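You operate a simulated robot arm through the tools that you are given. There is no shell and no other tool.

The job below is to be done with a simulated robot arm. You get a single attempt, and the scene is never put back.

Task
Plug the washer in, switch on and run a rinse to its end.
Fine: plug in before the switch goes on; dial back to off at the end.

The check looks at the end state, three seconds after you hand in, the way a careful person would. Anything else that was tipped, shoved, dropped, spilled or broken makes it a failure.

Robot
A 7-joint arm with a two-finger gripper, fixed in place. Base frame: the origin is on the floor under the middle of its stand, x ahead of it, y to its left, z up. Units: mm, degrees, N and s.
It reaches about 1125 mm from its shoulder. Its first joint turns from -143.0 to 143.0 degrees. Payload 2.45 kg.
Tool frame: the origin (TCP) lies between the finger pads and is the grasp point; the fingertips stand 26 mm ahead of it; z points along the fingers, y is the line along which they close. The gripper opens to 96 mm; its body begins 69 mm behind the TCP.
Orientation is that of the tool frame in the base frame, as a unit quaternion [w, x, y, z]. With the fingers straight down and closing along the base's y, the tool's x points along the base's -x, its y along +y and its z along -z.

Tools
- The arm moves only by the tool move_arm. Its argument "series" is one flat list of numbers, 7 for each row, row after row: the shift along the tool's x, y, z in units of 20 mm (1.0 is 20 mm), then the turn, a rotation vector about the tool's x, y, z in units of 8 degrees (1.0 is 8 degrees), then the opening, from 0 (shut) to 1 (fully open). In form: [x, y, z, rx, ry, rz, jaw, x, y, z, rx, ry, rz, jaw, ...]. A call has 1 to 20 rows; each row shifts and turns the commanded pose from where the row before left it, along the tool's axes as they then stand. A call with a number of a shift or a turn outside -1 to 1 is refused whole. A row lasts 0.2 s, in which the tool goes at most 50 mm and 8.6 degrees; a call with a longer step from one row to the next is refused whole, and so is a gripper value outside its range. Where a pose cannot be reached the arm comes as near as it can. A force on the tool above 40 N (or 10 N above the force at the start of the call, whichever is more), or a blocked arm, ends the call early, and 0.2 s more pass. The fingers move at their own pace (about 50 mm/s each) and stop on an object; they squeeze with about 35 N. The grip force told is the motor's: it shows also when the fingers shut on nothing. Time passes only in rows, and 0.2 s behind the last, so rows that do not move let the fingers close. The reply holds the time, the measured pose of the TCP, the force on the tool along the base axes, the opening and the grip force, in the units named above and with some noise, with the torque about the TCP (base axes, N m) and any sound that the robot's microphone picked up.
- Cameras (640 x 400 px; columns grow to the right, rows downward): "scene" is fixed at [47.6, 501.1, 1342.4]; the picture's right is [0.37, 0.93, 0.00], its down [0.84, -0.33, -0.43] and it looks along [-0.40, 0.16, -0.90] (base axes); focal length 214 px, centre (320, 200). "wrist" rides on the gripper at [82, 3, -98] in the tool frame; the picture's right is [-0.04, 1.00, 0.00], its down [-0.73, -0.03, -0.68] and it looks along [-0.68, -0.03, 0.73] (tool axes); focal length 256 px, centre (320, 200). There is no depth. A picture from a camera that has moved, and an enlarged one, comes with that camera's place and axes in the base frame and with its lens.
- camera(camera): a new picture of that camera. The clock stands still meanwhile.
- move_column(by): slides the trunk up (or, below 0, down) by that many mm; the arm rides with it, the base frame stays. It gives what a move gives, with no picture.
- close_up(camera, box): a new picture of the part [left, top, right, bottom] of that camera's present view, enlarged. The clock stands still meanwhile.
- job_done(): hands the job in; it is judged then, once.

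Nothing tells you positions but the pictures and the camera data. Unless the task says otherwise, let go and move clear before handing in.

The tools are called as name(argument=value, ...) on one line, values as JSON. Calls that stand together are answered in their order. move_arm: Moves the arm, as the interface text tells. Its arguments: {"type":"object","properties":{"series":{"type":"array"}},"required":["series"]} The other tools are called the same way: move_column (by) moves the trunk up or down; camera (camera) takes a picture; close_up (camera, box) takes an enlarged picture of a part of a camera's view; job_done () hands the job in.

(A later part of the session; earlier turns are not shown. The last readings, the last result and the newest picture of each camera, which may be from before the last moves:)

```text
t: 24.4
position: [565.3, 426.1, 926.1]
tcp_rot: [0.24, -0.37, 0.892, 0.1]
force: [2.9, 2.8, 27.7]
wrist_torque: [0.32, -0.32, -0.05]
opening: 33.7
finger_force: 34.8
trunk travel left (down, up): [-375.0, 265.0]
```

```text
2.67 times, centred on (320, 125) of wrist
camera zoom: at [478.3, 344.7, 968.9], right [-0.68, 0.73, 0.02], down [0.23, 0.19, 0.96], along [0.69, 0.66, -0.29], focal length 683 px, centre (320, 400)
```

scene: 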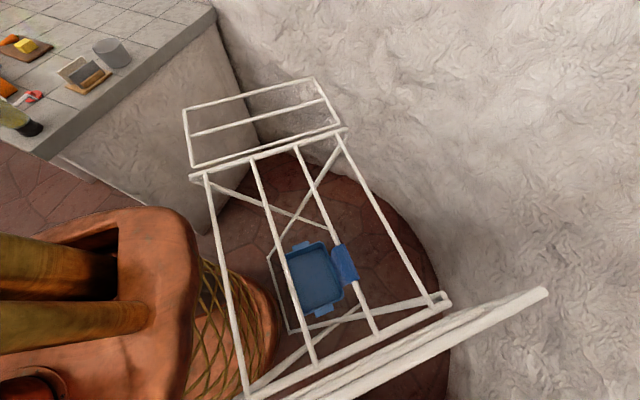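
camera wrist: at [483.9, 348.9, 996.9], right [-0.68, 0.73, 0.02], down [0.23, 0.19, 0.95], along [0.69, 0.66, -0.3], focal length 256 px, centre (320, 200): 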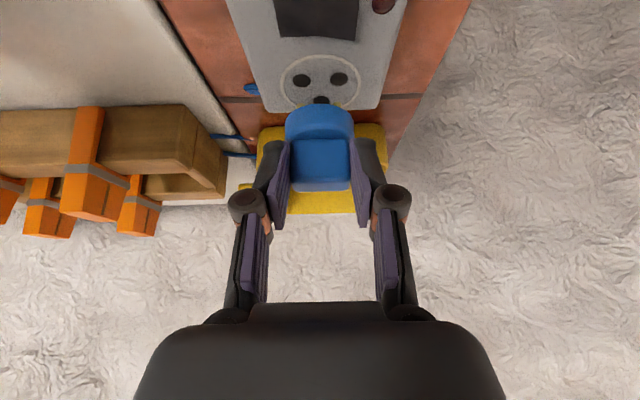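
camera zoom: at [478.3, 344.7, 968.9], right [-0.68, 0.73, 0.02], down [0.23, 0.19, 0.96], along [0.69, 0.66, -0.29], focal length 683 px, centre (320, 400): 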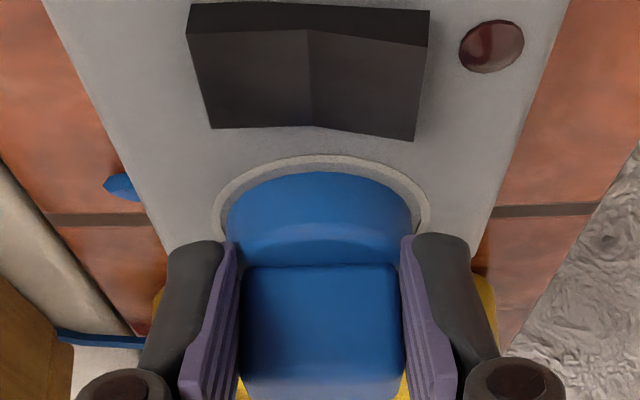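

The force rose and the fingers slid a few mm down the block, so the plug has stopped against the socket. I'll open the fingers and back off along the tool axis to inspect it.

move_arm(series=[0, 0, 0, 0, 0, 0, 0.6, 0, 0, 0, 0, 0, 0, 0.6, 0, 0, 0, 0, 0, 0, 0.6, 0, 0, -0.5, 0, 0, 0, 0.6, 0, 0, -1, 0, 0, 0, 0.6, 0, 0, -1, 0, 0, 0, 0.6, 0, 0, -1, 0, 0, 0, 0.6])

camera(camera="wrist")

close_up(camera="wrist", box=[250, 50, 390, 150])

```text
t: 26.0
position: [540.4, 401.0, 984.7]
tcp_rot: [0.239, -0.371, 0.892, 0.099]
force: [0.6, 0.1, -0.2]
wrist_torque: [0.01, -0.02, -0.01]
opening: 57.6
finger_force: 0.0
trunk travel left (down, up): [-375.0, 265.0]
```

```text
taken
camera wrist: at [453.8, 320.3, 1028.6], right [-0.68, 0.73, 0.02], down [0.23, 0.19, 0.95], along [0.69, 0.66, -0.3], focal length 256 px, centre (320, 200)
```

wrist: 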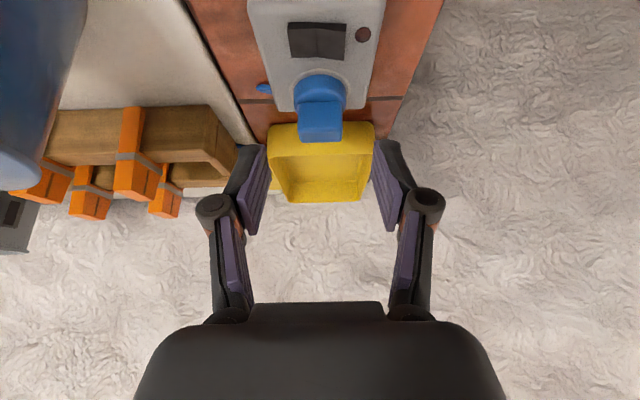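

```text
4.00 times, centred on (320, 100) of wrist
camera zoom: at [453.8, 320.3, 1028.6], right [-0.68, 0.73, 0.02], down [0.23, 0.19, 0.95], along [0.69, 0.66, -0.3], focal length 1024 px, centre (320, 600)
```

zoom: 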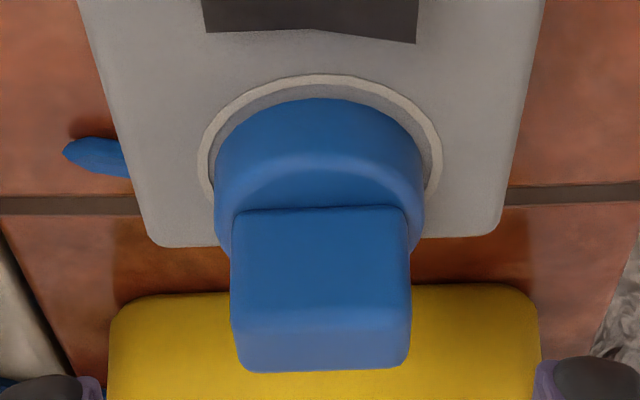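

The plug sits centred in the ring. I'll take a lower side view to check that no pins are showing.

move_arm(series=[0.875, 0, -0.11, 0, 0, 0, 0.6, 0.875, 0, -0.11, 0, 0, 0, 0.6, 0.875, 0, -0.11, 0, 0, 0, 0.6, 0.875, 0, -0.11, 0, 0, 0, 0.6, 0.875, 0, -0.11, 0, 0, 0, 0.6, 0.875, 0, -0.11, 0, 0, 0, 0.6, 0.875, 0, -0.11, 0, 0, 0, 0.6, 0.875, 0, -0.11, 0, 0, 0, 0.6])

camera(camera="wrist")

close_up(camera="wrist", box=[270, 150, 370, 220])

```text
t: 27.8
position: [448.5, 309.4, 929.6]
tcp_rot: [0.239, -0.371, 0.892, 0.1]
force: [-0.1, -0.4, -0.7]
wrist_torque: [-0.04, -0.01, 0.0]
opening: 57.4
finger_force: 0.0
trunk travel left (down, up): [-375.0, 265.0]
```

```text
taken
camera wrist: at [362.3, 227.7, 973.5], right [-0.68, 0.73, 0.02], down [0.23, 0.19, 0.96], along [0.69, 0.66, -0.3], focal length 256 px, centre (320, 200)
```

wrist: 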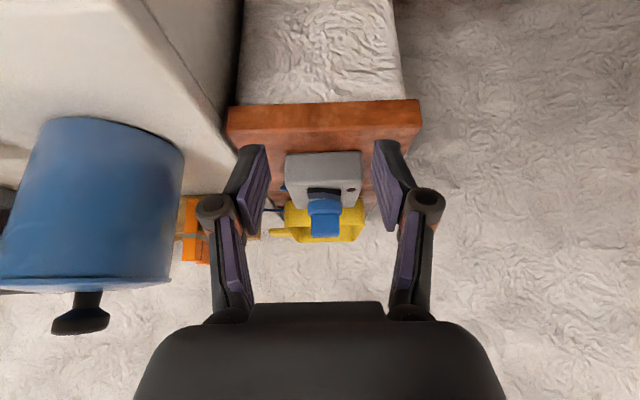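

```text
5.71 times, centred on (320, 185) of wrist
camera zoom: at [362.3, 227.7, 973.5], right [-0.68, 0.73, 0.02], down [0.23, 0.19, 0.96], along [0.69, 0.66, -0.3], focal length 1463 px, centre (320, 286)
```

zoom: 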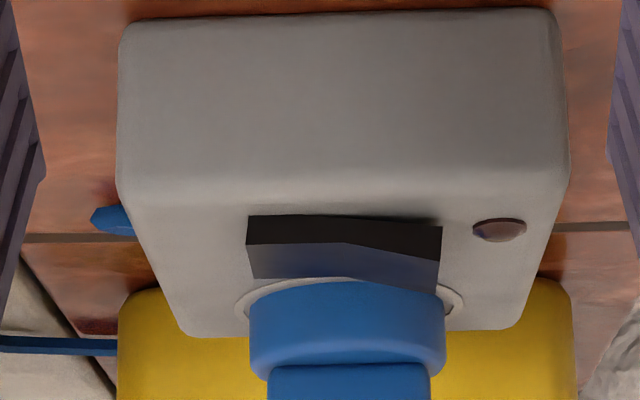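

The plug is flush with the socket face and no pins are visible. The rocker's lamp-side end is raised and the lamp is dark. I'll move closer to look at the rocker before pressing it.

move_arm(series=[-0.8, 0.1, -0.1, 0, 0, 0, 0.4, -0.8, 0.1, -0.1, 0, 0, 0, 0.4, -0.8, 0.1, -0.1, 0, 0, 0, 0.4, -0.8, 0.1, -0.1, 0, 0, 0, 0.4])

camera(camera="wrist")

close_up(camera="wrist", box=[260, 80, 380, 170])

```text
t: 28.8
position: [478.8, 350.7, 966.6]
tcp_rot: [0.238, -0.371, 0.892, 0.099]
force: [0.1, -0.2, -0.5]
wrist_torque: [-0.01, -0.01, -0.02]
opening: 38.4
finger_force: 0.0
trunk travel left (down, up): [-375.0, 265.0]
```

```text
taken
camera wrist: at [393.2, 270.2, 1012.1], right [-0.68, 0.73, 0.02], down [0.23, 0.19, 0.95], along [0.69, 0.66, -0.3], focal length 256 px, centre (320, 200)
```

wrist: 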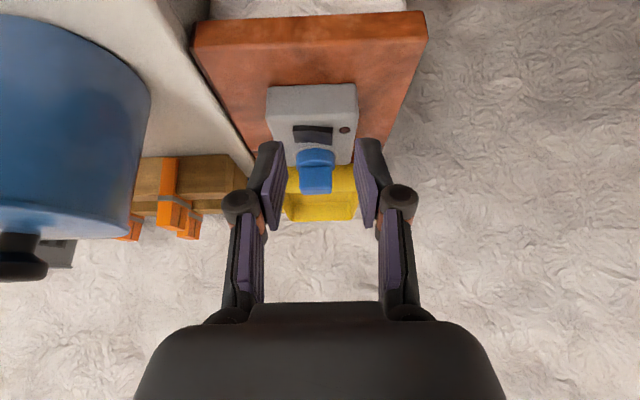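

```text
4.44 times, centred on (320, 125) of wrist
camera zoom: at [393.2, 270.2, 1012.1], right [-0.68, 0.73, 0.02], down [0.23, 0.19, 0.95], along [0.69, 0.66, -0.3], focal length 1138 px, centre (320, 533)
```

zoom: 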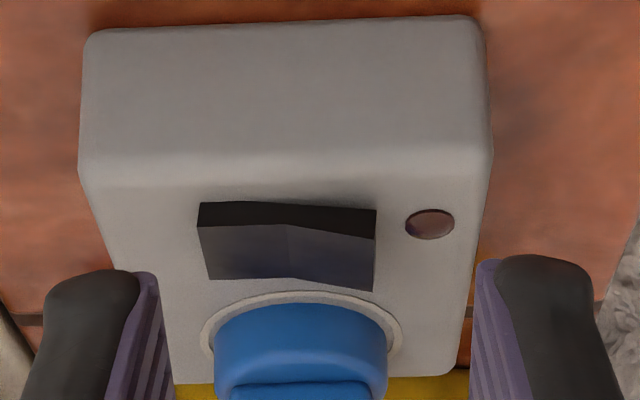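

The rocker's raised end near the lamp is at about (531,415,894). I'll press it with one finger: align the tool so the -y finger is over that end, then come down.

move_arm(series=[-0.673, 0.306, 0.39, 0, 0, 0, 0.4, -0.673, 0.306, 0.39, 0, 0, 0, 0.4, -0.673, 0.306, 0.39, 0, 0, 0, 0.4, -0.673, 0.306, 0.39, 0, 0, 0, 0.4, -0.673, 0.306, 0.39, 0, 0, 0, 0.4, 0.251, 0, 0.433, 0, 0, 0, 0.4, 0.251, 0, 0.433, 0, 0, 0, 0.4, 0.251, 0, 0.433, 0, 0, 0, 0.4])

camera(camera="wrist")

close_up(camera="wrist", box=[220, 80, 380, 200])

```text
t: 30.6
position: [513.3, 427.5, 938.4]
tcp_rot: [0.238, -0.371, 0.892, 0.099]
force: [0.0, 0.4, 0.4]
wrist_torque: [-0.04, 0.03, 0.01]
opening: 38.3
finger_force: 0.0
trunk travel left (down, up): [-375.0, 265.0]
```

```text
taken
camera wrist: at [426.4, 346.9, 982.1], right [-0.68, 0.73, 0.02], down [0.23, 0.19, 0.95], along [0.69, 0.66, -0.3], focal length 256 px, centre (320, 200)
```

wrist: 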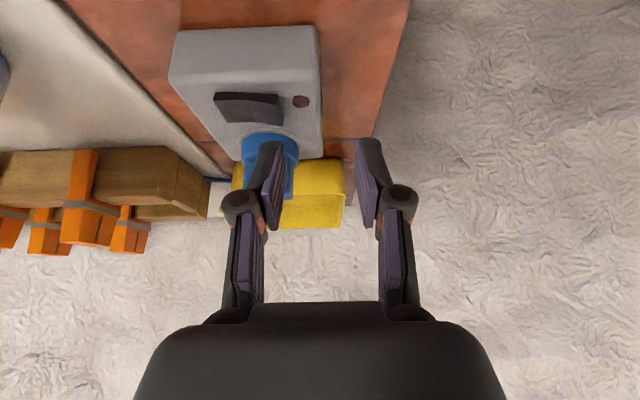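

```text
3.33 times, centred on (300, 140) of wrist
camera zoom: at [426.4, 346.9, 982.1], right [-0.68, 0.73, 0.02], down [0.23, 0.19, 0.95], along [0.69, 0.66, -0.3], focal length 853 px, centre (387, 400)
```

zoom: 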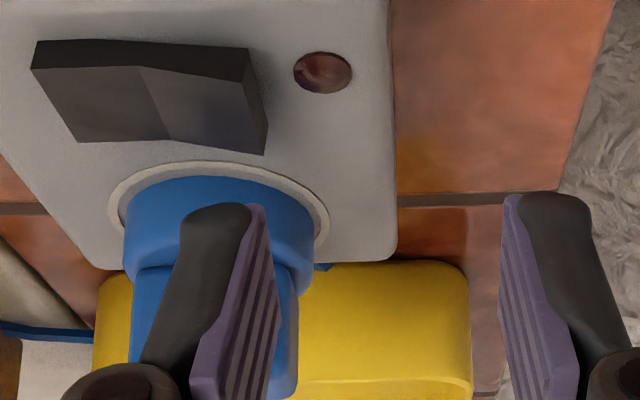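

The finger tip is aligned over the raised rocker end. I'll come down 14 mm, then press in small steps.

move_arm(series=[0.117, 0, 0.202, 0, 0, 0, 0.4, 0.117, 0, 0.202, 0, 0, 0, 0.4, 0.117, 0, 0.202, 0, 0, 0, 0.4])

close_up(camera="wrist", box=[220, 80, 380, 200])

```text
t: 31.4
position: [512.3, 428.7, 924.0]
tcp_rot: [0.24, -0.371, 0.892, 0.1]
force: [-0.9, 0.1, -0.5]
wrist_torque: [-0.03, 0.01, 0.02]
opening: 38.5
finger_force: 0.1
trunk travel left (down, up): [-375.0, 265.0]
```

```text
3.33 times, centred on (300, 140) of wrist
camera zoom: at [426.9, 347.2, 968.5], right [-0.68, 0.73, 0.02], down [0.23, 0.19, 0.96], along [0.69, 0.66, -0.3], focal length 853 px, centre (387, 400)
```

zoom: 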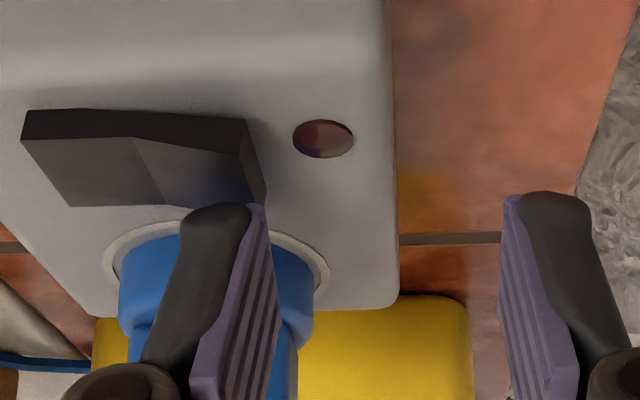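

The finger is just above the rocker. I'll press down in small steps, watching force and sound.

move_arm(series=[0.05, 0, 0.0865, 0, 0, 0, 0.4, 0.05, 0, 0.0865, 0, 0, 0, 0.4])

```text
t: 32.0
position: [514.0, 428.9, 919.8]
tcp_rot: [0.239, -0.371, 0.892, 0.1]
force: [-0.2, -0.1, 1.9]
wrist_torque: [-0.02, -0.02, -0.01]
opening: 38.3
finger_force: 0.0
trunk travel left (down, up): [-375.0, 265.0]
```

move_arm(series=[0.05, 0, 0.0865, 0, 0, 0, 0.4])

close_up(camera="wrist", box=[220, 80, 380, 200])

```text
t: 32.4
position: [513.4, 428.4, 920.4]
tcp_rot: [0.241, -0.371, 0.891, 0.1]
force: [1.2, -1.2, 12.9]
wrist_torque: [-0.22, -0.27, 0.0]
opening: 39.8
finger_force: 1.4
trunk travel left (down, up): [-375.0, 265.0]
```

```text
3.33 times, centred on (300, 140) of wrist
camera zoom: at [426.4, 346.8, 963.5], right [-0.68, 0.73, 0.02], down [0.23, 0.19, 0.96], along [0.69, 0.66, -0.29], focal length 853 px, centre (387, 400)
```

zoom: 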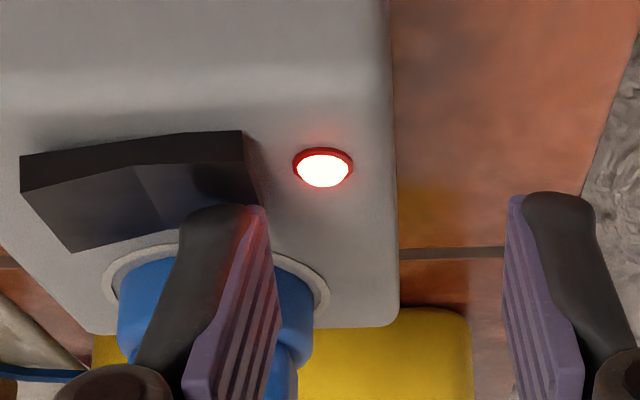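

The socket lamp is lit, so the washer has power. I'll retreat upward and confirm that it stays on.

move_arm(series=[-0.501, 0, -0.865, 0, 0, 0, 0.4, -0.501, 0, -0.865, 0, 0, 0, 0.4, -0.501, 0, -0.865, 0, 0, 0, 0.4])

camera(camera="wrist")

close_up(camera="wrist", box=[220, 0, 380, 120])

```text
t: 33.2
position: [513.6, 426.5, 976.8]
tcp_rot: [0.239, -0.37, 0.892, 0.1]
force: [-0.1, -0.2, -1.1]
wrist_torque: [0.04, 0.0, -0.01]
opening: 38.6
finger_force: 0.0
trunk travel left (down, up): [-375.0, 265.0]
```

```text
taken
camera wrist: at [427.0, 346.6, 1021.9], right [-0.68, 0.73, 0.02], down [0.23, 0.19, 0.95], along [0.69, 0.66, -0.3], focal length 256 px, centre (320, 200)
```

wrist: 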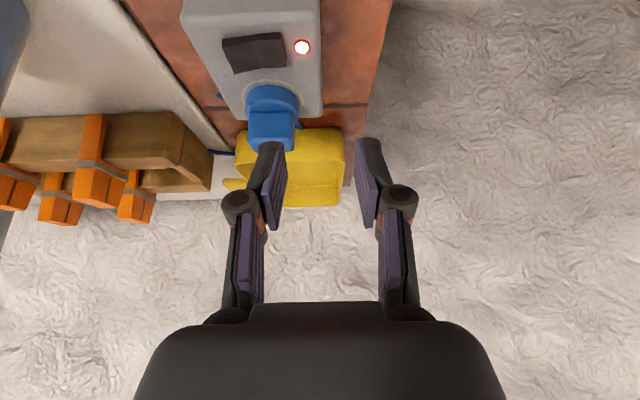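

```text
3.33 times, centred on (300, 60) of wrist
camera zoom: at [427.0, 346.6, 1021.9], right [-0.68, 0.73, 0.02], down [0.23, 0.19, 0.95], along [0.69, 0.66, -0.3], focal length 853 px, centre (387, 667)
```

zoom: 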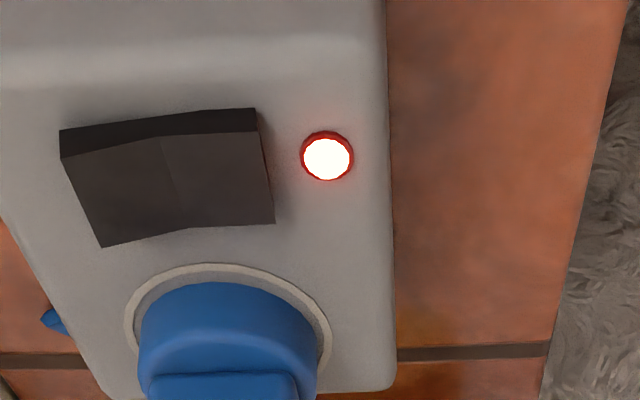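

The lamp stays on. Next is the dial, which I compute at about (702,1,779) on the front panel with 60° spacing: OFF at top, RINSE 120° counter-clockwise. I'll back away from the counter and slide along the front, clear of the pot.

move_arm(series=[0.865, 0, -0.501, 0, 0, 0, 0.4, 0.865, 0, -0.501, 0, 0, 0, 0.4, 0.865, 0, -0.501, 0, 0, 0, 0.4, 0.865, 0, -0.501, 0, 0, 0, 0.4, 0.865, 0, -0.501, 0, 0, 0, 0.4, 0.865, 0, -0.501, 0, 0, 0, 0.4, 0.865, 0, -0.501, 0, 0, 0, 0.4, 0.865, 0, -0.501, 0, 0, 0, 0.4, 0.865, 0, -0.501, 0, 0, 0, 0.4, 0.865, 0, -0.501, 0, 0, 0, 0.4, 0, -1, 0, 0, 0, 0, 0.4, 0, -1, 0, 0, 0, 0, 0.4, 0, -1, 0, 0, 0, 0, 0.4, 0, -1, 0, 0, 0, 0, 0.4, 0, -1, 0, 0, 0, 0, 0.4, 0, -1, 0, 0, 0, 0, 0.4, 0, -1, 0, 0, 0, 0, 0.4, 0, -1, 0, 0, 0, 0, 0.4, 0, -1, 0, 0, 0, 0, 0.4, 0, -1, 0, 0, 0, 0, 0.4])

```text
t: 37.4
position: [512.3, 145.8, 977.2]
tcp_rot: [0.239, -0.37, 0.892, 0.1]
force: [0.5, 0.7, 0.7]
wrist_torque: [0.0, 0.01, -0.04]
opening: 38.3
finger_force: 0.1
trunk travel left (down, up): [-375.0, 265.0]
```

I'm in front of the washer now. I'll continue sideways, down and back toward the dial.

move_arm(series=[0.69, -0.975, 0.275, 0, 0, 0, 0.4, 0.69, -0.975, 0.275, 0, 0, 0, 0.4, 0.69, -0.975, 0.275, 0, 0, 0, 0.4, 0.69, -0.975, 0.275, 0, 0, 0, 0.4, 0.69, -0.975, 0.275, 0, 0, 0, 0.4, 0.69, -0.975, 0.275, 0, 0, 0, 0.4, 0.69, -0.975, 0.275, 0, 0, 0, 0.4, 0.69, -0.975, 0.275, 0, 0, 0, 0.4, 0.69, -0.975, 0.275, 0, 0, 0, 0.4, 0.69, -0.975, 0.275, 0, 0, 0, 0.4, 0.69, -0.975, 0.275, 0, 0, 0, 0.4, 0.69, -0.975, 0.275, 0, 0, 0, 0.4])

camera(camera="wrist")

close_up(camera="wrist", box=[220, 90, 420, 220])

```text
t: 40.0
position: [601.0, -97.7, 838.2]
tcp_rot: [0.238, -0.371, 0.892, 0.1]
force: [-0.4, 0.3, 0.8]
wrist_torque: [0.0, 0.0, 0.0]
opening: 38.1
finger_force: 0.0
trunk travel left (down, up): [-375.0, 265.0]
```

```text
taken
camera wrist: at [514.1, -179.2, 882.4], right [-0.68, 0.73, 0.02], down [0.23, 0.19, 0.95], along [0.69, 0.66, -0.3], focal length 256 px, centre (320, 200)
```

wrist: 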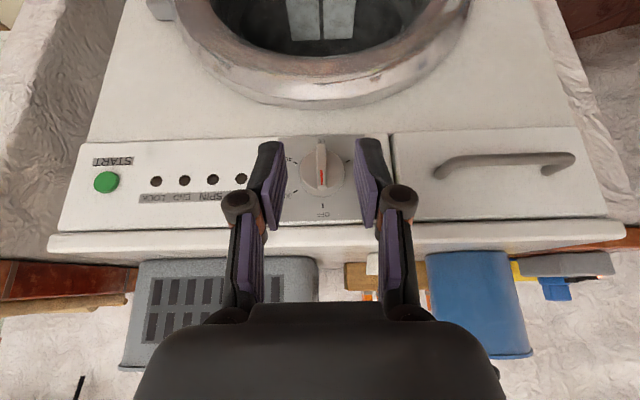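

```text
3.08 times, centred on (320, 155) of wrist
camera zoom: at [514.1, -179.2, 882.4], right [-0.68, 0.73, 0.02], down [0.23, 0.19, 0.95], along [0.69, 0.66, -0.3], focal length 788 px, centre (320, 338)
```

zoom: 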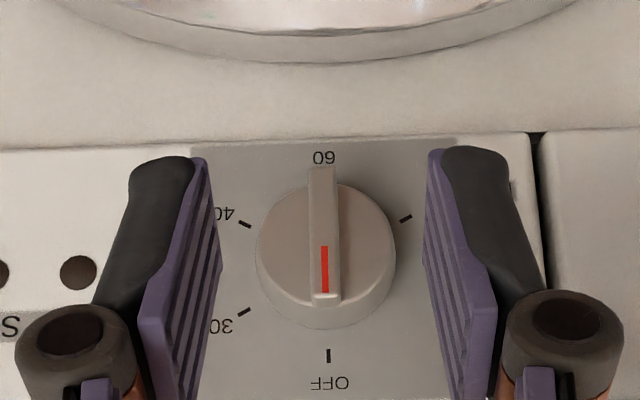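

The dial is right in front of the gripper and its red mark points to OFF. Next I'll tilt the tool to horizontal (another 60°) facing the panel.

move_arm(series=[0, 0, 0, 0, -0.9375, 0, 0.4, 0, 0, 0, 0, -0.9375, 0, 0.4, 0, 0, 0, 0, -0.9375, 0, 0.4, 0, 0, 0, 0, -0.9375, 0, 0.4, 0, 0, 0, 0, -0.9375, 0, 0.4, 0, 0, 0, 0, -0.9375, 0, 0.4, 0, 0, 0, 0, -0.9375, 0, 0.4, 0, 0, 0, 0, -0.9375, 0, 0.4])

camera(camera="wrist")

```text
t: 41.8
position: [601.4, -98.6, 838.7]
tcp_rot: [0.654, -0.27, 0.653, 0.271]
force: [0.1, 0.2, 0.6]
wrist_torque: [-0.01, 0.03, -0.01]
opening: 38.2
finger_force: 0.1
trunk travel left (down, up): [-375.0, 265.0]
```

```text
taken
camera wrist: at [530.1, -164.1, 756.8], right [-0.71, 0.71, 0.04], down [-0.46, -0.5, 0.73], along [0.54, 0.5, 0.68], focal length 256 px, centre (320, 200)
```

wrist: 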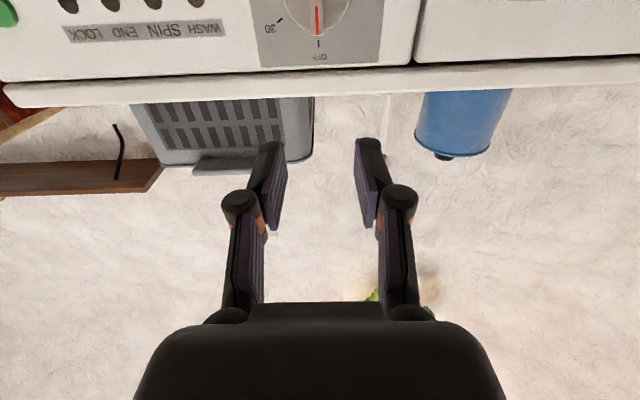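

The tool is horizontal now. Combining views, the dial centre is at z≈773 and the panel plane at forward distance ≈503. I'll drop to that height and advance partway.

move_arm(series=[0.821, -0.011, 0, 0, 0, 0, 0.4, 0.821, -0.011, 0, 0, 0, 0, 0.4, 0.821, -0.011, 0, 0, 0, 0, 0.4, 0.821, -0.011, 0, 0, 0, 0, 0.4, 0, 0, 0.9, 0, 0, 0, 0.4, 0, 0, 0.9, 0, 0, 0, 0.4, 0, 0, 0.9, 0, 0, 0, 0.4])

camera(camera="wrist")

close_up(camera="wrist", box=[220, 70, 420, 200])

```text
t: 43.4
position: [640.5, -59.7, 773.1]
tcp_rot: [0.654, -0.271, 0.652, 0.272]
force: [0.0, 0.4, -0.1]
wrist_torque: [-0.02, 0.03, 0.0]
opening: 38.6
finger_force: 0.1
trunk travel left (down, up): [-375.0, 265.0]
```

```text
taken
camera wrist: at [568.7, -125.3, 690.6], right [-0.71, 0.7, 0.04], down [-0.46, -0.5, 0.73], along [0.54, 0.5, 0.68], focal length 256 px, centre (320, 200)
```

wrist: 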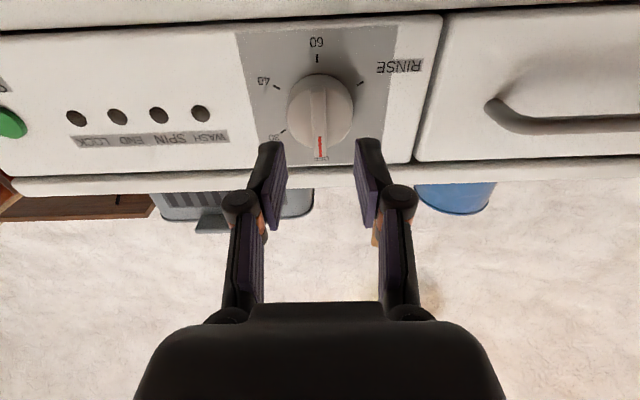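

```text
3.08 times, centred on (320, 135) of wrist
camera zoom: at [568.7, -125.3, 690.6], right [-0.71, 0.7, 0.04], down [-0.46, -0.5, 0.73], along [0.54, 0.5, 0.68], focal length 788 px, centre (320, 400)
```

zoom: 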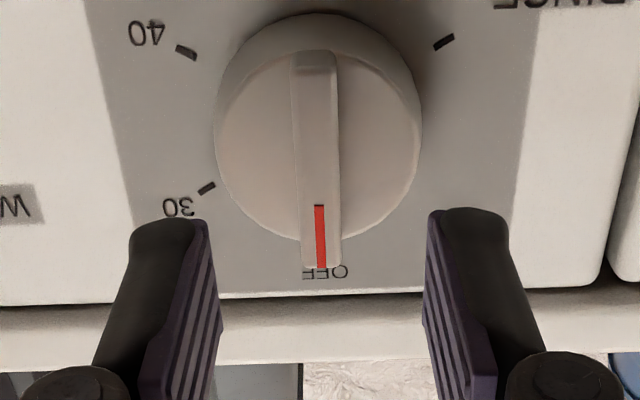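

The bar is centred between the fingers. I'll advance about 43 mm so the tips flank the bar just short of the knob face.

move_arm(series=[0, -0.01, 0.7, 0, 0, 0, 0.4, 0, 0, 0.6, 0, 0, 0, 0.4, 0, 0, 0.45, 0, 0, 0, 0.4, 0, 0, 0.25, 0, 0, 0, 0.4, 0, 0, 0.12, 0, 0, 0, 0.4])

close_up(camera="wrist", box=[220, 100, 420, 230])

```text
t: 44.6
position: [670.0, -29.8, 772.5]
tcp_rot: [0.653, -0.271, 0.653, 0.271]
force: [0.5, 0.1, -1.9]
wrist_torque: [0.0, 0.0, 0.0]
opening: 38.2
finger_force: 0.0
trunk travel left (down, up): [-375.0, 265.0]
```

```text
3.08 times, centred on (320, 165) of wrist
camera zoom: at [599.0, -96.1, 691.1], right [-0.71, 0.71, 0.04], down [-0.46, -0.5, 0.73], along [0.54, 0.5, 0.68], focal length 788 px, centre (320, 308)
```

zoom: 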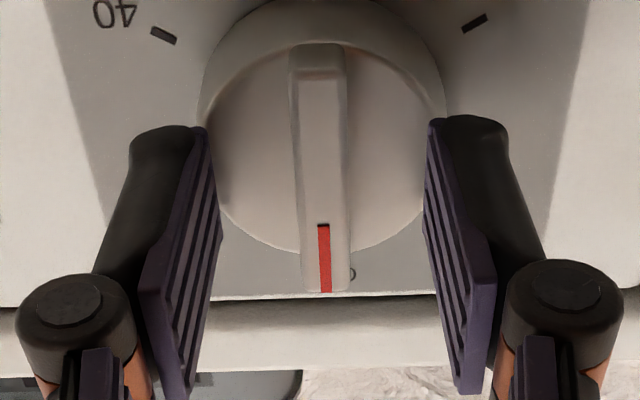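

The tips overlap the bar by about 6 mm. I'll nudge 2 mm further and close on the bar.

move_arm(series=[0, 0, 0.1, 0, 0, 0, 0.4, 0, 0, 0, 0, 0, 0, 0, 0, 0, 0, 0, 0, 0, 0, 0, 0, 0, 0, 0, 0, 0, 0, 0, 0, 0, 0, 0, 0])

camera(camera="wrist")

```text
t: 45.8
position: [671.1, -28.8, 772.2]
tcp_rot: [0.653, -0.271, 0.653, 0.271]
force: [-3.8, 2.2, -1.2]
wrist_torque: [0.08, -0.11, 0.13]
opening: 9.1
finger_force: 37.3
trunk travel left (down, up): [-375.0, 265.0]
```

```text
taken
camera wrist: at [600.1, -94.5, 691.1], right [-0.71, 0.7, 0.04], down [-0.46, -0.5, 0.73], along [0.54, 0.5, 0.68], focal length 256 px, centre (320, 200)
```

wrist: 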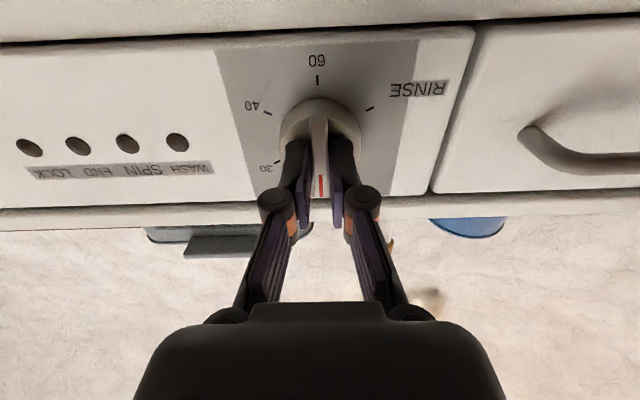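

I have the bar at 9.1 mm. I'll try turning counter-clockwise (toward RINSE) by 24° and see whether the dial follows.

move_arm(series=[0, 0.02, 0, 0, 0, -0.5, 0, 0, 0, 0, 0, 0, -0.5, 0, 0, 0, 0, 0, 0, -0.5, 0, 0, 0, 0, 0, 0, -0.5, 0])

camera(camera="wrist")

```text
t: 46.8
position: [671.4, -29.2, 772.4]
tcp_rot: [0.684, -0.36, 0.608, 0.179]
force: [-3.7, 0.0, 0.3]
wrist_torque: [1.14, 0.89, 0.06]
opening: 15.7
finger_force: 41.8
trunk travel left (down, up): [-375.0, 265.0]
```

```text
taken
camera wrist: at [615.9, -110.5, 693.3], right [-0.69, 0.69, -0.24], down [-0.6, -0.36, 0.71], along [0.4, 0.63, 0.66], focal length 256 px, centre (320, 200)
```

wrist: 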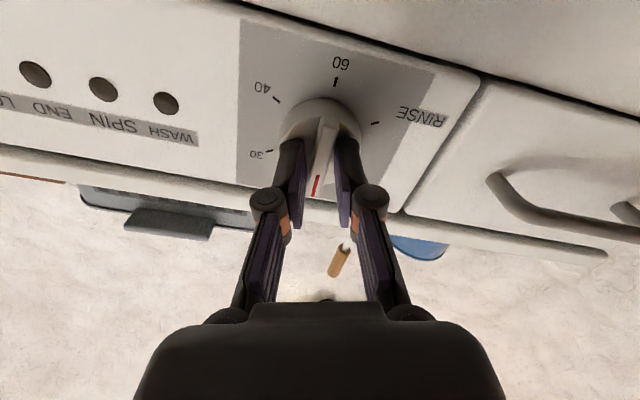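

The bar wedged the fingers open with about 1.4 N·m of torque and didn't turn, so there's a stop at OFF in that direction. I'll undo it, then turn clockwise via 30, 40 and 60 to RINSE.

move_arm(series=[0, 0, 0, 0, 0, 0.5, 0, 0, 0, 0, 0, 0, 0.5, 0, 0, 0, 0, 0, 0, 0.5, 0, 0, 0, 0, 0, 0, 0.5, 0, 0, 0, 0, 0, 0, 0, 0])

camera(camera="wrist")

```text
t: 48.0
position: [671.4, -29.0, 772.7]
tcp_rot: [0.653, -0.271, 0.653, 0.272]
force: [2.2, 3.3, -1.3]
wrist_torque: [0.12, -0.11, 0.02]
opening: 9.7
finger_force: 36.8
trunk travel left (down, up): [-375.0, 265.0]
```

```text
taken
camera wrist: at [600.1, -94.3, 691.2], right [-0.71, 0.71, 0.04], down [-0.46, -0.5, 0.73], along [0.54, 0.5, 0.68], focal length 256 px, centre (320, 200)
```

wrist: 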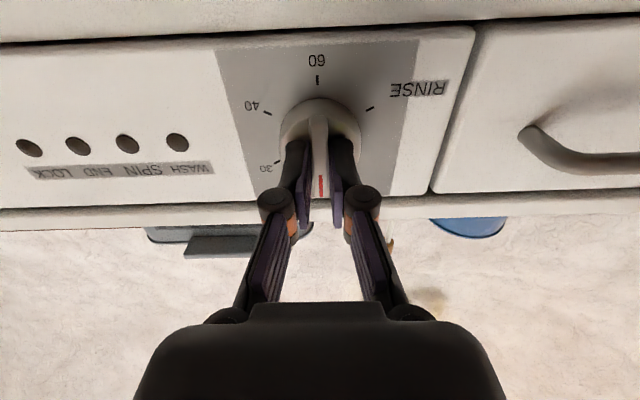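

I'm back at the neutral grip. Next I'll turn clockwise by 24° as a test.

move_arm(series=[0, 0, 0, 0, 0, 0.75, 0, 0, 0, 0, 0, 0, 0.75, 0, 0, 0, 0, 0, 0, 0.75, 0, 0, 0, 0, 0, 0, 0.75, 0])

camera(camera="wrist")

```text
t: 49.0
position: [672.0, -28.5, 773.8]
tcp_rot: [0.582, -0.13, 0.695, 0.401]
force: [12.2, 5.5, -1.8]
wrist_torque: [0.56, -0.55, -0.51]
opening: 9.7
finger_force: 36.5
trunk travel left (down, up): [-375.0, 265.0]
```

```text
taken
camera wrist: at [577.0, -71.3, 699.6], right [-0.63, 0.63, 0.44], down [-0.25, -0.71, 0.66], along [0.73, 0.31, 0.61], focal length 256 px, centre (320, 200)
```

wrist: 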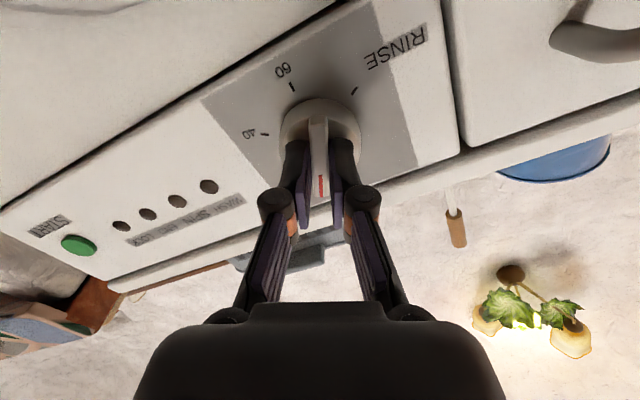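

The dial follows clockwise. I'll continue turning.

move_arm(series=[0, 0, 0, 0, 0, 0.75, 0, 0, 0, 0, 0, 0, 0.75, 0, 0, 0, 0, 0, 0, 0.75, 0, 0, 0, 0, 0, 0, 0.75, 0, 0, 0, 0, 0, 0, 0.75, 0, 0, 0, 0, 0, 0, 0.75, 0])

camera(camera="wrist")

```text
t: 50.4
position: [672.0, -29.2, 772.0]
tcp_rot: [0.429, 0.092, 0.701, 0.562]
force: [23.3, 0.6, 1.9]
wrist_torque: [0.27, -0.25, -0.92]
opening: 9.4
finger_force: 36.1
trunk travel left (down, up): [-375.0, 265.0]
```

```text
taken
camera wrist: at [551.7, -46.0, 734.5], right [-0.33, 0.33, 0.89], down [-0.02, -0.94, 0.34], along [0.94, 0.09, 0.31], focal length 256 px, centre (320, 200)
```

wrist: 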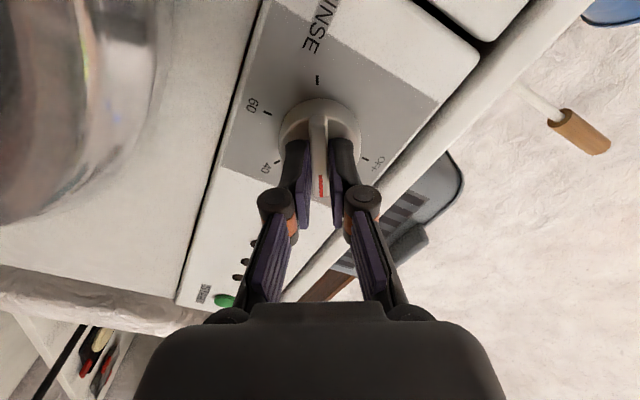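

The dial has followed 60° to the "30" mark, but side load has built up. I'll open the fingers slightly to relieve it and re-grip.

move_arm(series=[0, 0, 0, 0, 0, 0, 0.25, 0, 0, 0, 0, 0, 0, 0.25, 0, 0, 0, 0, 0, 0, 0.25])

close_up(camera="wrist", box=[220, 60, 420, 220])

```text
t: 51.2
position: [671.8, -27.6, 772.8]
tcp_rot: [0.43, 0.092, 0.701, 0.562]
force: [0.0, -0.2, 0.5]
wrist_torque: [0.01, -0.03, -0.01]
opening: 24.2
finger_force: 0.0
trunk travel left (down, up): [-375.0, 265.0]
```

```text
2.50 times, centred on (320, 140) of wrist
camera zoom: at [550.8, -45.6, 734.8], right [-0.33, 0.33, 0.89], down [-0.02, -0.94, 0.34], along [0.94, 0.1, 0.32], focal length 640 px, centre (320, 350)
```

zoom: 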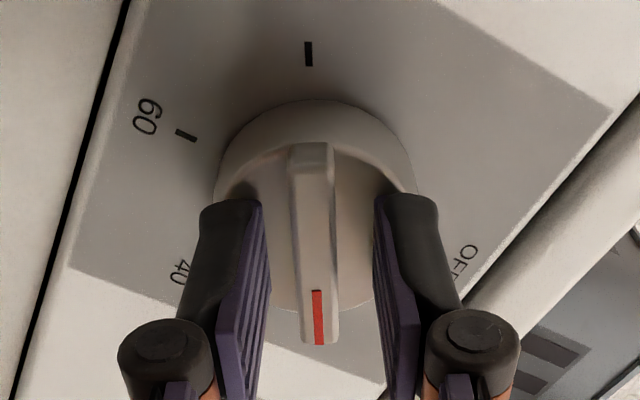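

The knob stays at "30". I'll trim 1 mm, re-grip and turn another 60° clockwise.

move_arm(series=[0, -0.05, 0, 0, 0, 0, 0.25, 0, 0, 0, 0, 0, 0, 0, 0, 0, 0, 0, 0, 0, 0, 0, 0, 0, 0, 0, 0, 0, 0, 0, 0, 0, 0, 0.75, 0, 0, 0, 0, 0, 0, 0.75, 0, 0, 0, 0, 0, 0, 0.75, 0, 0, 0, 0, 0, 0, 0.75, 0])

```text
t: 53.0
position: [672.7, -28.5, 770.8]
tcp_rot: [0.303, 0.236, 0.667, 0.639]
force: [2.1, 0.5, 1.7]
wrist_torque: [0.08, -0.09, -0.57]
opening: 9.5
finger_force: 37.2
trunk travel left (down, up): [-375.0, 265.0]
```

Much lower side load this time. I'll continue.

move_arm(series=[0, 0, 0, 0, 0, 0.75, 0, 0, 0, 0, 0, 0, 0.75, 0, 0, 0, 0, 0, 0, 0.75, 0, 0, 0, 0, 0, 0, 0.75, 0, 0, 0, 0, 0, 0, 0.75, 0, 0, 0, 0, 0, 0, 0.75, 0])

camera(camera="wrist")

```text
t: 54.4
position: [671.1, -28.9, 772.5]
tcp_rot: [0.091, 0.431, 0.561, 0.701]
force: [-0.1, -0.5, -2.8]
wrist_torque: [-0.01, -0.01, 0.16]
opening: 9.5
finger_force: 37.4
trunk travel left (down, up): [-375.0, 265.0]
```

```text
taken
camera wrist: at [553.7, -48.5, 815.3], right [0.38, -0.38, 0.84], down [-0.04, -0.92, -0.39], along [0.92, 0.12, -0.36], focal length 256 px, centre (320, 200)
```

wrist: 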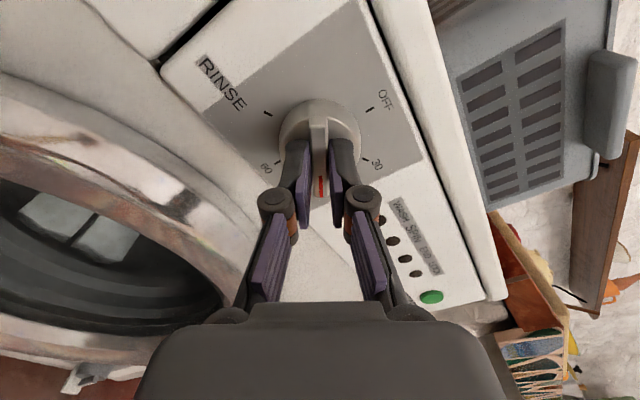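

The dial is at "40" (120°). I'll continue clockwise another 60°.

move_arm(series=[0, 0, 0, 0, 0, 0.75, 0, 0, 0, 0, 0, 0, 0.75, 0, 0, 0, 0, 0, 0, 0.75, 0, 0, 0, 0, 0, 0, 0.75, 0, 0, 0, 0, 0, 0, 0.75, 0])

```text
t: 55.6
position: [672.9, -29.7, 772.4]
tcp_rot: [-0.094, 0.561, 0.431, 0.7]
force: [-10.4, -0.6, -10.7]
wrist_torque: [0.5, -0.49, 0.7]
opening: 9.3
finger_force: 37.4
trunk travel left (down, up): [-375.0, 265.0]
```

move_arm(series=[0, 0, 0, 0, 0, 0.75, 0, 0, 0, 0, 0, 0, 0.75, 0, 0, 0, 0, 0, 0, 0.75, 0, 0, 0, 0, 0, 0, 0.75, 0, 0, 0, 0, 0, 0, 0.75, 0])

camera(camera="wrist")

```text
t: 56.8
position: [670.4, -29.0, 771.6]
tcp_rot: [-0.271, 0.653, 0.271, 0.653]
force: [-16.6, -1.1, -16.7]
wrist_torque: [0.02, -0.04, 0.29]
opening: 9.3
finger_force: 37.1
trunk travel left (down, up): [-375.0, 265.0]
```

```text
taken
camera wrist: at [604.8, -99.3, 853.0], right [0.71, -0.71, -0.04], down [-0.5, -0.46, -0.73], along [0.5, 0.54, -0.68], focal length 256 px, centre (320, 200)
```

wrist: 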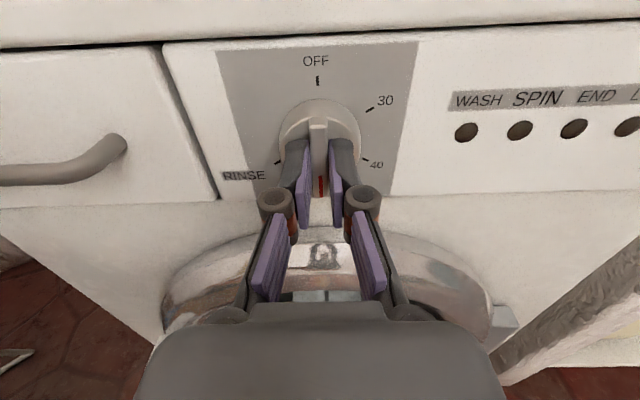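

The dial is at "60" (180°) and the camera is now upright. I'll release, re-grip to shed the load, then turn the last 60° to RINSE.

move_arm(series=[0, 0, 0, 0, 0, 0, 0.25, 0, 0, 0, 0, 0, 0, 0.25, 0, 0, 0, 0, 0, 0, 0.25])

close_up(camera="wrist", box=[220, 40, 420, 220])

```text
t: 57.6
position: [671.2, -28.3, 772.4]
tcp_rot: [-0.271, 0.653, 0.27, 0.654]
force: [-0.1, 0.1, -0.2]
wrist_torque: [-0.02, -0.02, -0.02]
opening: 24.1
finger_force: 0.0
trunk travel left (down, up): [-375.0, 265.0]
```

```text
2.22 times, centred on (320, 130) of wrist
camera zoom: at [604.8, -99.4, 853.6], right [0.71, -0.71, -0.04], down [-0.5, -0.46, -0.73], along [0.5, 0.54, -0.68], focal length 569 px, centre (320, 356)
```

zoom: 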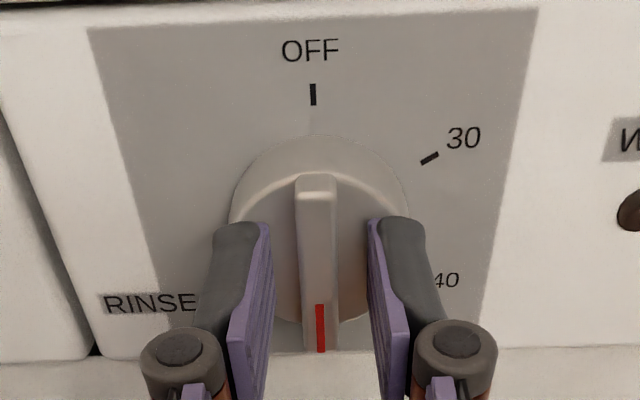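

move_arm(series=[0, 0, 0, 0, 0, 0, 0, 0, 0, 0, 0, 0, 0, 0, 0, 0, 0, 0, 0, 0, 0, 0, 0, 0, 0, 0, 0.75, 0, 0, 0, 0, 0, 0, 0.75, 0, 0, 0, 0, 0, 0, 0.75, 0, 0, 0, 0, 0, 0, 0.75, 0])

```text
t: 59.2
position: [671.6, -28.6, 772.5]
tcp_rot: [-0.402, 0.695, 0.129, 0.582]
force: [1.4, 1.7, 2.0]
wrist_torque: [0.34, -0.34, -0.14]
opening: 9.6
finger_force: 37.3
trunk travel left (down, up): [-375.0, 265.0]
```

move_arm(series=[0, 0, 0, 0, 0, 0.75, 0, 0, 0, 0, 0, 0, 0.75, 0, 0, 0, 0, 0, 0, 0.75, 0, 0, 0, 0, 0, 0, 0.75, 0, 0, 0, 0, 0, 0, 0.75, 0, 0, 0, 0, 0, 0, 0.7, 0])

camera(camera="wrist")

```text
t: 60.6
position: [671.6, -29.5, 771.6]
tcp_rot: [-0.56, 0.701, -0.089, 0.432]
force: [-3.7, 6.4, 1.7]
wrist_torque: [0.16, -0.21, -0.21]
opening: 9.5
finger_force: 37.0
trunk travel left (down, up): [-375.0, 265.0]
```

```text
taken
camera wrist: at [653.5, -147.8, 810.3], right [0.33, -0.33, -0.88], down [-0.94, -0.02, -0.35], along [0.09, 0.94, -0.32], focal length 256 px, centre (320, 200)
```

wrist: 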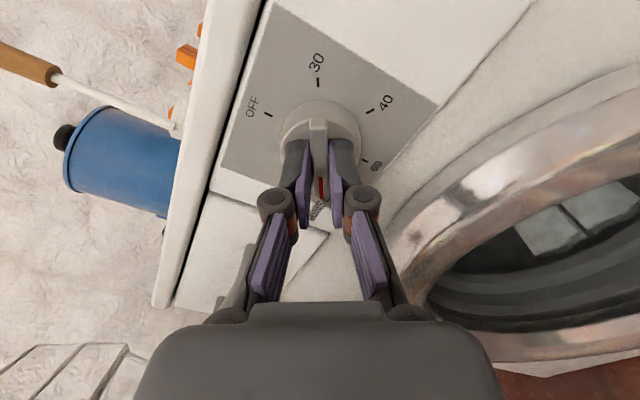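

The dial's red mark is at RINSE. I'll release, back out, and check the panel.

move_arm(series=[0, 0, 0, 0, 0, 0, 0.4, 0, 0, 0, 0, 0, 0, 0.4, 0, 0, 0, 0, 0, 0, 0.4, 0, 0, -1, 0, 0, 0, 0.4, 0, 0, -1, 0, 0, 0, 0.4, 0, 0, -1, 0, 0, 0, 0.4, 0, 0, -1, 0, 0, 0, 0.4, 0, 0, -1, 0, 0, 0, 0.4])

camera(camera="wrist")

```text
t: 62.4
position: [600.7, -99.0, 771.3]
tcp_rot: [-0.56, 0.701, -0.088, 0.432]
force: [0.0, 0.5, 0.4]
wrist_torque: [0.02, 0.0, 0.01]
opening: 38.1
finger_force: 0.1
trunk travel left (down, up): [-375.0, 265.0]
```

```text
taken
camera wrist: at [582.7, -218.7, 810.0], right [0.33, -0.33, -0.88], down [-0.94, -0.02, -0.35], along [0.09, 0.94, -0.32], focal length 256 px, centre (320, 200)
```

wrist: 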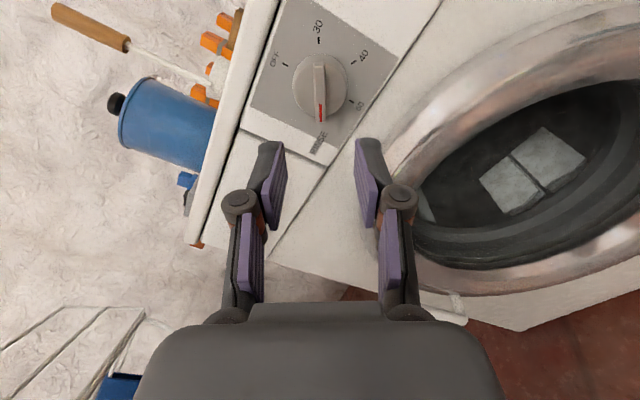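

RINSE is selected and nothing is lit yet. I'll roll the tool back upright (camera on top) and slide right toward the START button, estimated at (882,-170,771).

move_arm(series=[0, 0, 0, 0, 0, -0.9375, 0, 0, 0, 0, 0, 0, -0.9375, 0, 0, 0, 0, 0, 0, -0.9375, 0, 0, 0, 0, 0, 0, -0.9375, 0, 0, 0, 0, 0, 0, -0.9375, 0, 0, 0, 0, 0, 0, -0.9375, 0, 0, 0, 0, 0, 0, -0.9375, 0, 0, 0, 0, 0, 0, -0.9375, 0, 0, 0.9, 0, 0, 0, 0, 0, 0, 0.9, 0, 0, 0, 0, 0, 0, 0.9, 0, 0, 0, 0, 0, 0, 0.9, 0, 0, 0, 0, 0, 0, 0.9, 0, 0, 0, 0, 0])

camera(camera="wrist")

```text
t: 65.2
position: [665.6, -164.0, 772.3]
tcp_rot: [-0.268, 0.652, 0.273, 0.655]
force: [-0.7, -0.5, -0.3]
wrist_torque: [-0.01, -0.01, 0.0]
opening: 0.1
finger_force: 28.4
trunk travel left (down, up): [-375.0, 265.0]
```

```text
taken
camera wrist: at [597.6, -234.1, 854.1], right [0.71, -0.7, -0.03], down [-0.5, -0.46, -0.73], along [0.5, 0.54, -0.68], focal length 256 px, centre (320, 200)
```

wrist: 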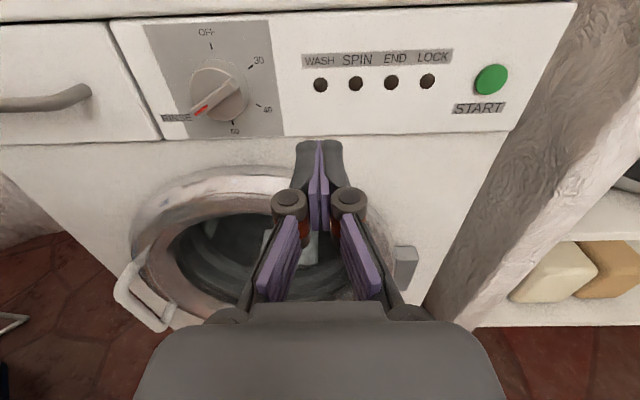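

Clear upright view: dial on RINSE, LEDs dark, and the green START at the right. I'll slide 156 mm further and down 3 mm, with closed fingers in line with START.

move_arm(series=[-0.0175, 0.9775, 0, 0, 0, 0, 0, -0.0175, 0.9775, 0, 0, 0, 0, 0, -0.0175, 0.9775, 0, 0, 0, 0, 0, -0.0175, 0.9775, 0, 0, 0, 0, 0, -0.0175, 0.9775, 0, 0, 0, 0, 0, -0.0175, 0.9775, 0, 0, 0, 0, 0, -0.0175, 0.9775, 0, 0, 0, 0, 0, -0.0175, 0.9775, 0, 0, 0, 0, 0, 0, 0, 1, 0, 0, 0, 0, 0, 0, 1, 0, 0, 0, 0, 0, 0, 1, 0, 0, 0, 0])

camera(camera="wrist")

```text
t: 67.6
position: [818.7, -231.1, 769.2]
tcp_rot: [-0.268, 0.652, 0.274, 0.655]
force: [0.3, 0.3, 0.0]
wrist_torque: [0.01, -0.03, 0.01]
opening: 0.0
finger_force: 28.7
trunk travel left (down, up): [-375.0, 265.0]
```

```text
taken
camera wrist: at [751.6, -300.9, 851.5], right [0.71, -0.71, -0.03], down [-0.5, -0.46, -0.73], along [0.5, 0.54, -0.68], focal length 256 px, centre (320, 200)
```

wrist: 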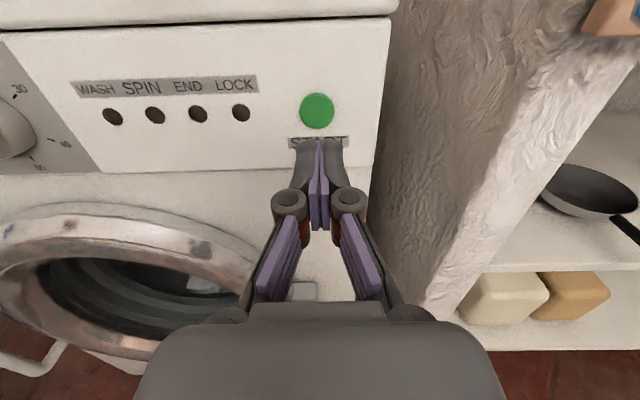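

START is almost straight ahead. I'll trim 2 mm and advance, slowing near contact.

move_arm(series=[0.05, -0.06, 0.8, 0, 0, 0, 0, 0.05, -0.06, 0.8, 0, 0, 0, 0, 0, 0, 0.4, 0, 0, 0, 0])

camera(camera="wrist")

```text
t: 68.4
position: [845.0, -202.0, 772.6]
tcp_rot: [-0.269, 0.653, 0.272, 0.654]
force: [0.8, 0.0, 0.3]
wrist_torque: [0.02, 0.0, -0.03]
opening: 0.0
finger_force: 28.4
trunk travel left (down, up): [-375.0, 265.0]
```

```text
taken
camera wrist: at [777.9, -271.4, 853.6], right [0.71, -0.71, -0.03], down [-0.5, -0.46, -0.73], along [0.5, 0.54, -0.68], focal length 256 px, centre (320, 200)
```

wrist: 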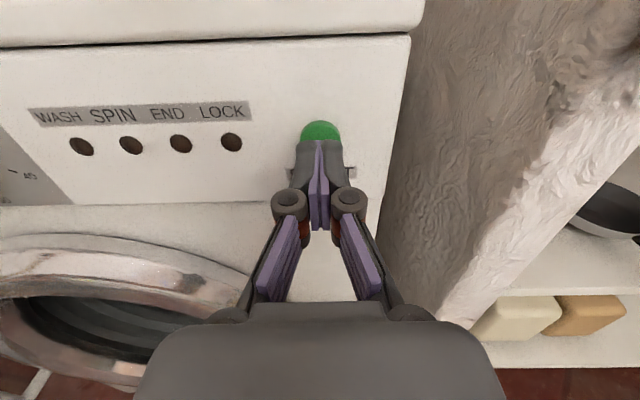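

move_arm(series=[0, 0, 0.25, 0, 0, 0, 0, 0, 0, 0.2, 0, 0, 0, 0])

```text
t: 69.0
position: [852.5, -194.6, 772.8]
tcp_rot: [-0.269, 0.652, 0.273, 0.654]
force: [-0.7, 0.8, 1.1]
wrist_torque: [-0.03, 0.0, 0.01]
opening: 0.1
finger_force: 28.9
trunk travel left (down, up): [-375.0, 265.0]
```

move_arm(series=[0, 0, 0.12, 0, 0, 0, 0, 0, 0, 0.12, 0, 0, 0, 0])

close_up(camera="wrist", box=[60, 80, 420, 230])

```text
t: 69.6
position: [855.4, -190.9, 773.6]
tcp_rot: [-0.269, 0.652, 0.272, 0.654]
force: [1.5, 0.1, -0.9]
wrist_torque: [0.0, -0.02, 0.0]
opening: 0.1
finger_force: 28.9
trunk travel left (down, up): [-375.0, 265.0]
```

```text
1.78 times, centred on (240, 155) of wrist
camera zoom: at [787.6, -261.8, 854.3], right [0.71, -0.71, -0.03], down [-0.5, -0.46, -0.73], along [0.5, 0.54, -0.68], focal length 455 px, centre (462, 280)
```

zoom: 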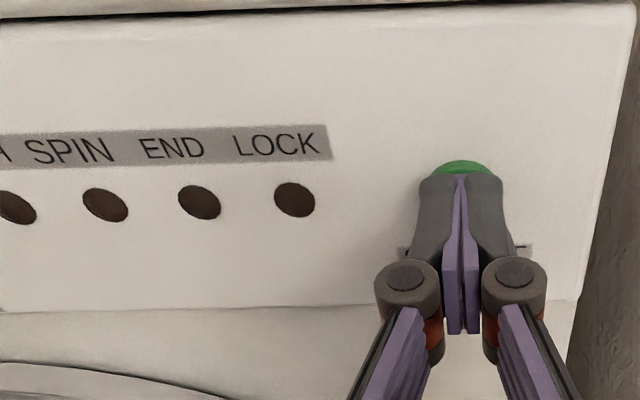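

move_arm(series=[0, 0, 0.12, 0, 0, 0, 0, 0, 0, 0.12, 0, 0, 0, 0])

close_up(camera="wrist", box=[60, 80, 420, 230])

```text
t: 70.2
position: [856.9, -190.0, 773.7]
tcp_rot: [-0.268, 0.652, 0.273, 0.654]
force: [-0.8, 0.1, 0.0]
wrist_torque: [0.01, -0.02, 0.03]
opening: 6.1
finger_force: 29.0
trunk travel left (down, up): [-375.0, 265.0]
heard: click
```

```text
1.78 times, centred on (240, 155) of wrist
camera zoom: at [790.8, -258.9, 854.2], right [0.71, -0.71, -0.03], down [-0.5, -0.46, -0.73], along [0.5, 0.54, -0.68], focal length 455 px, centre (462, 280)
```

zoom: 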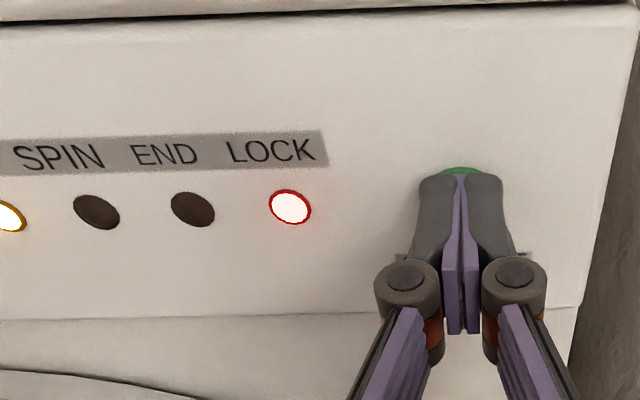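

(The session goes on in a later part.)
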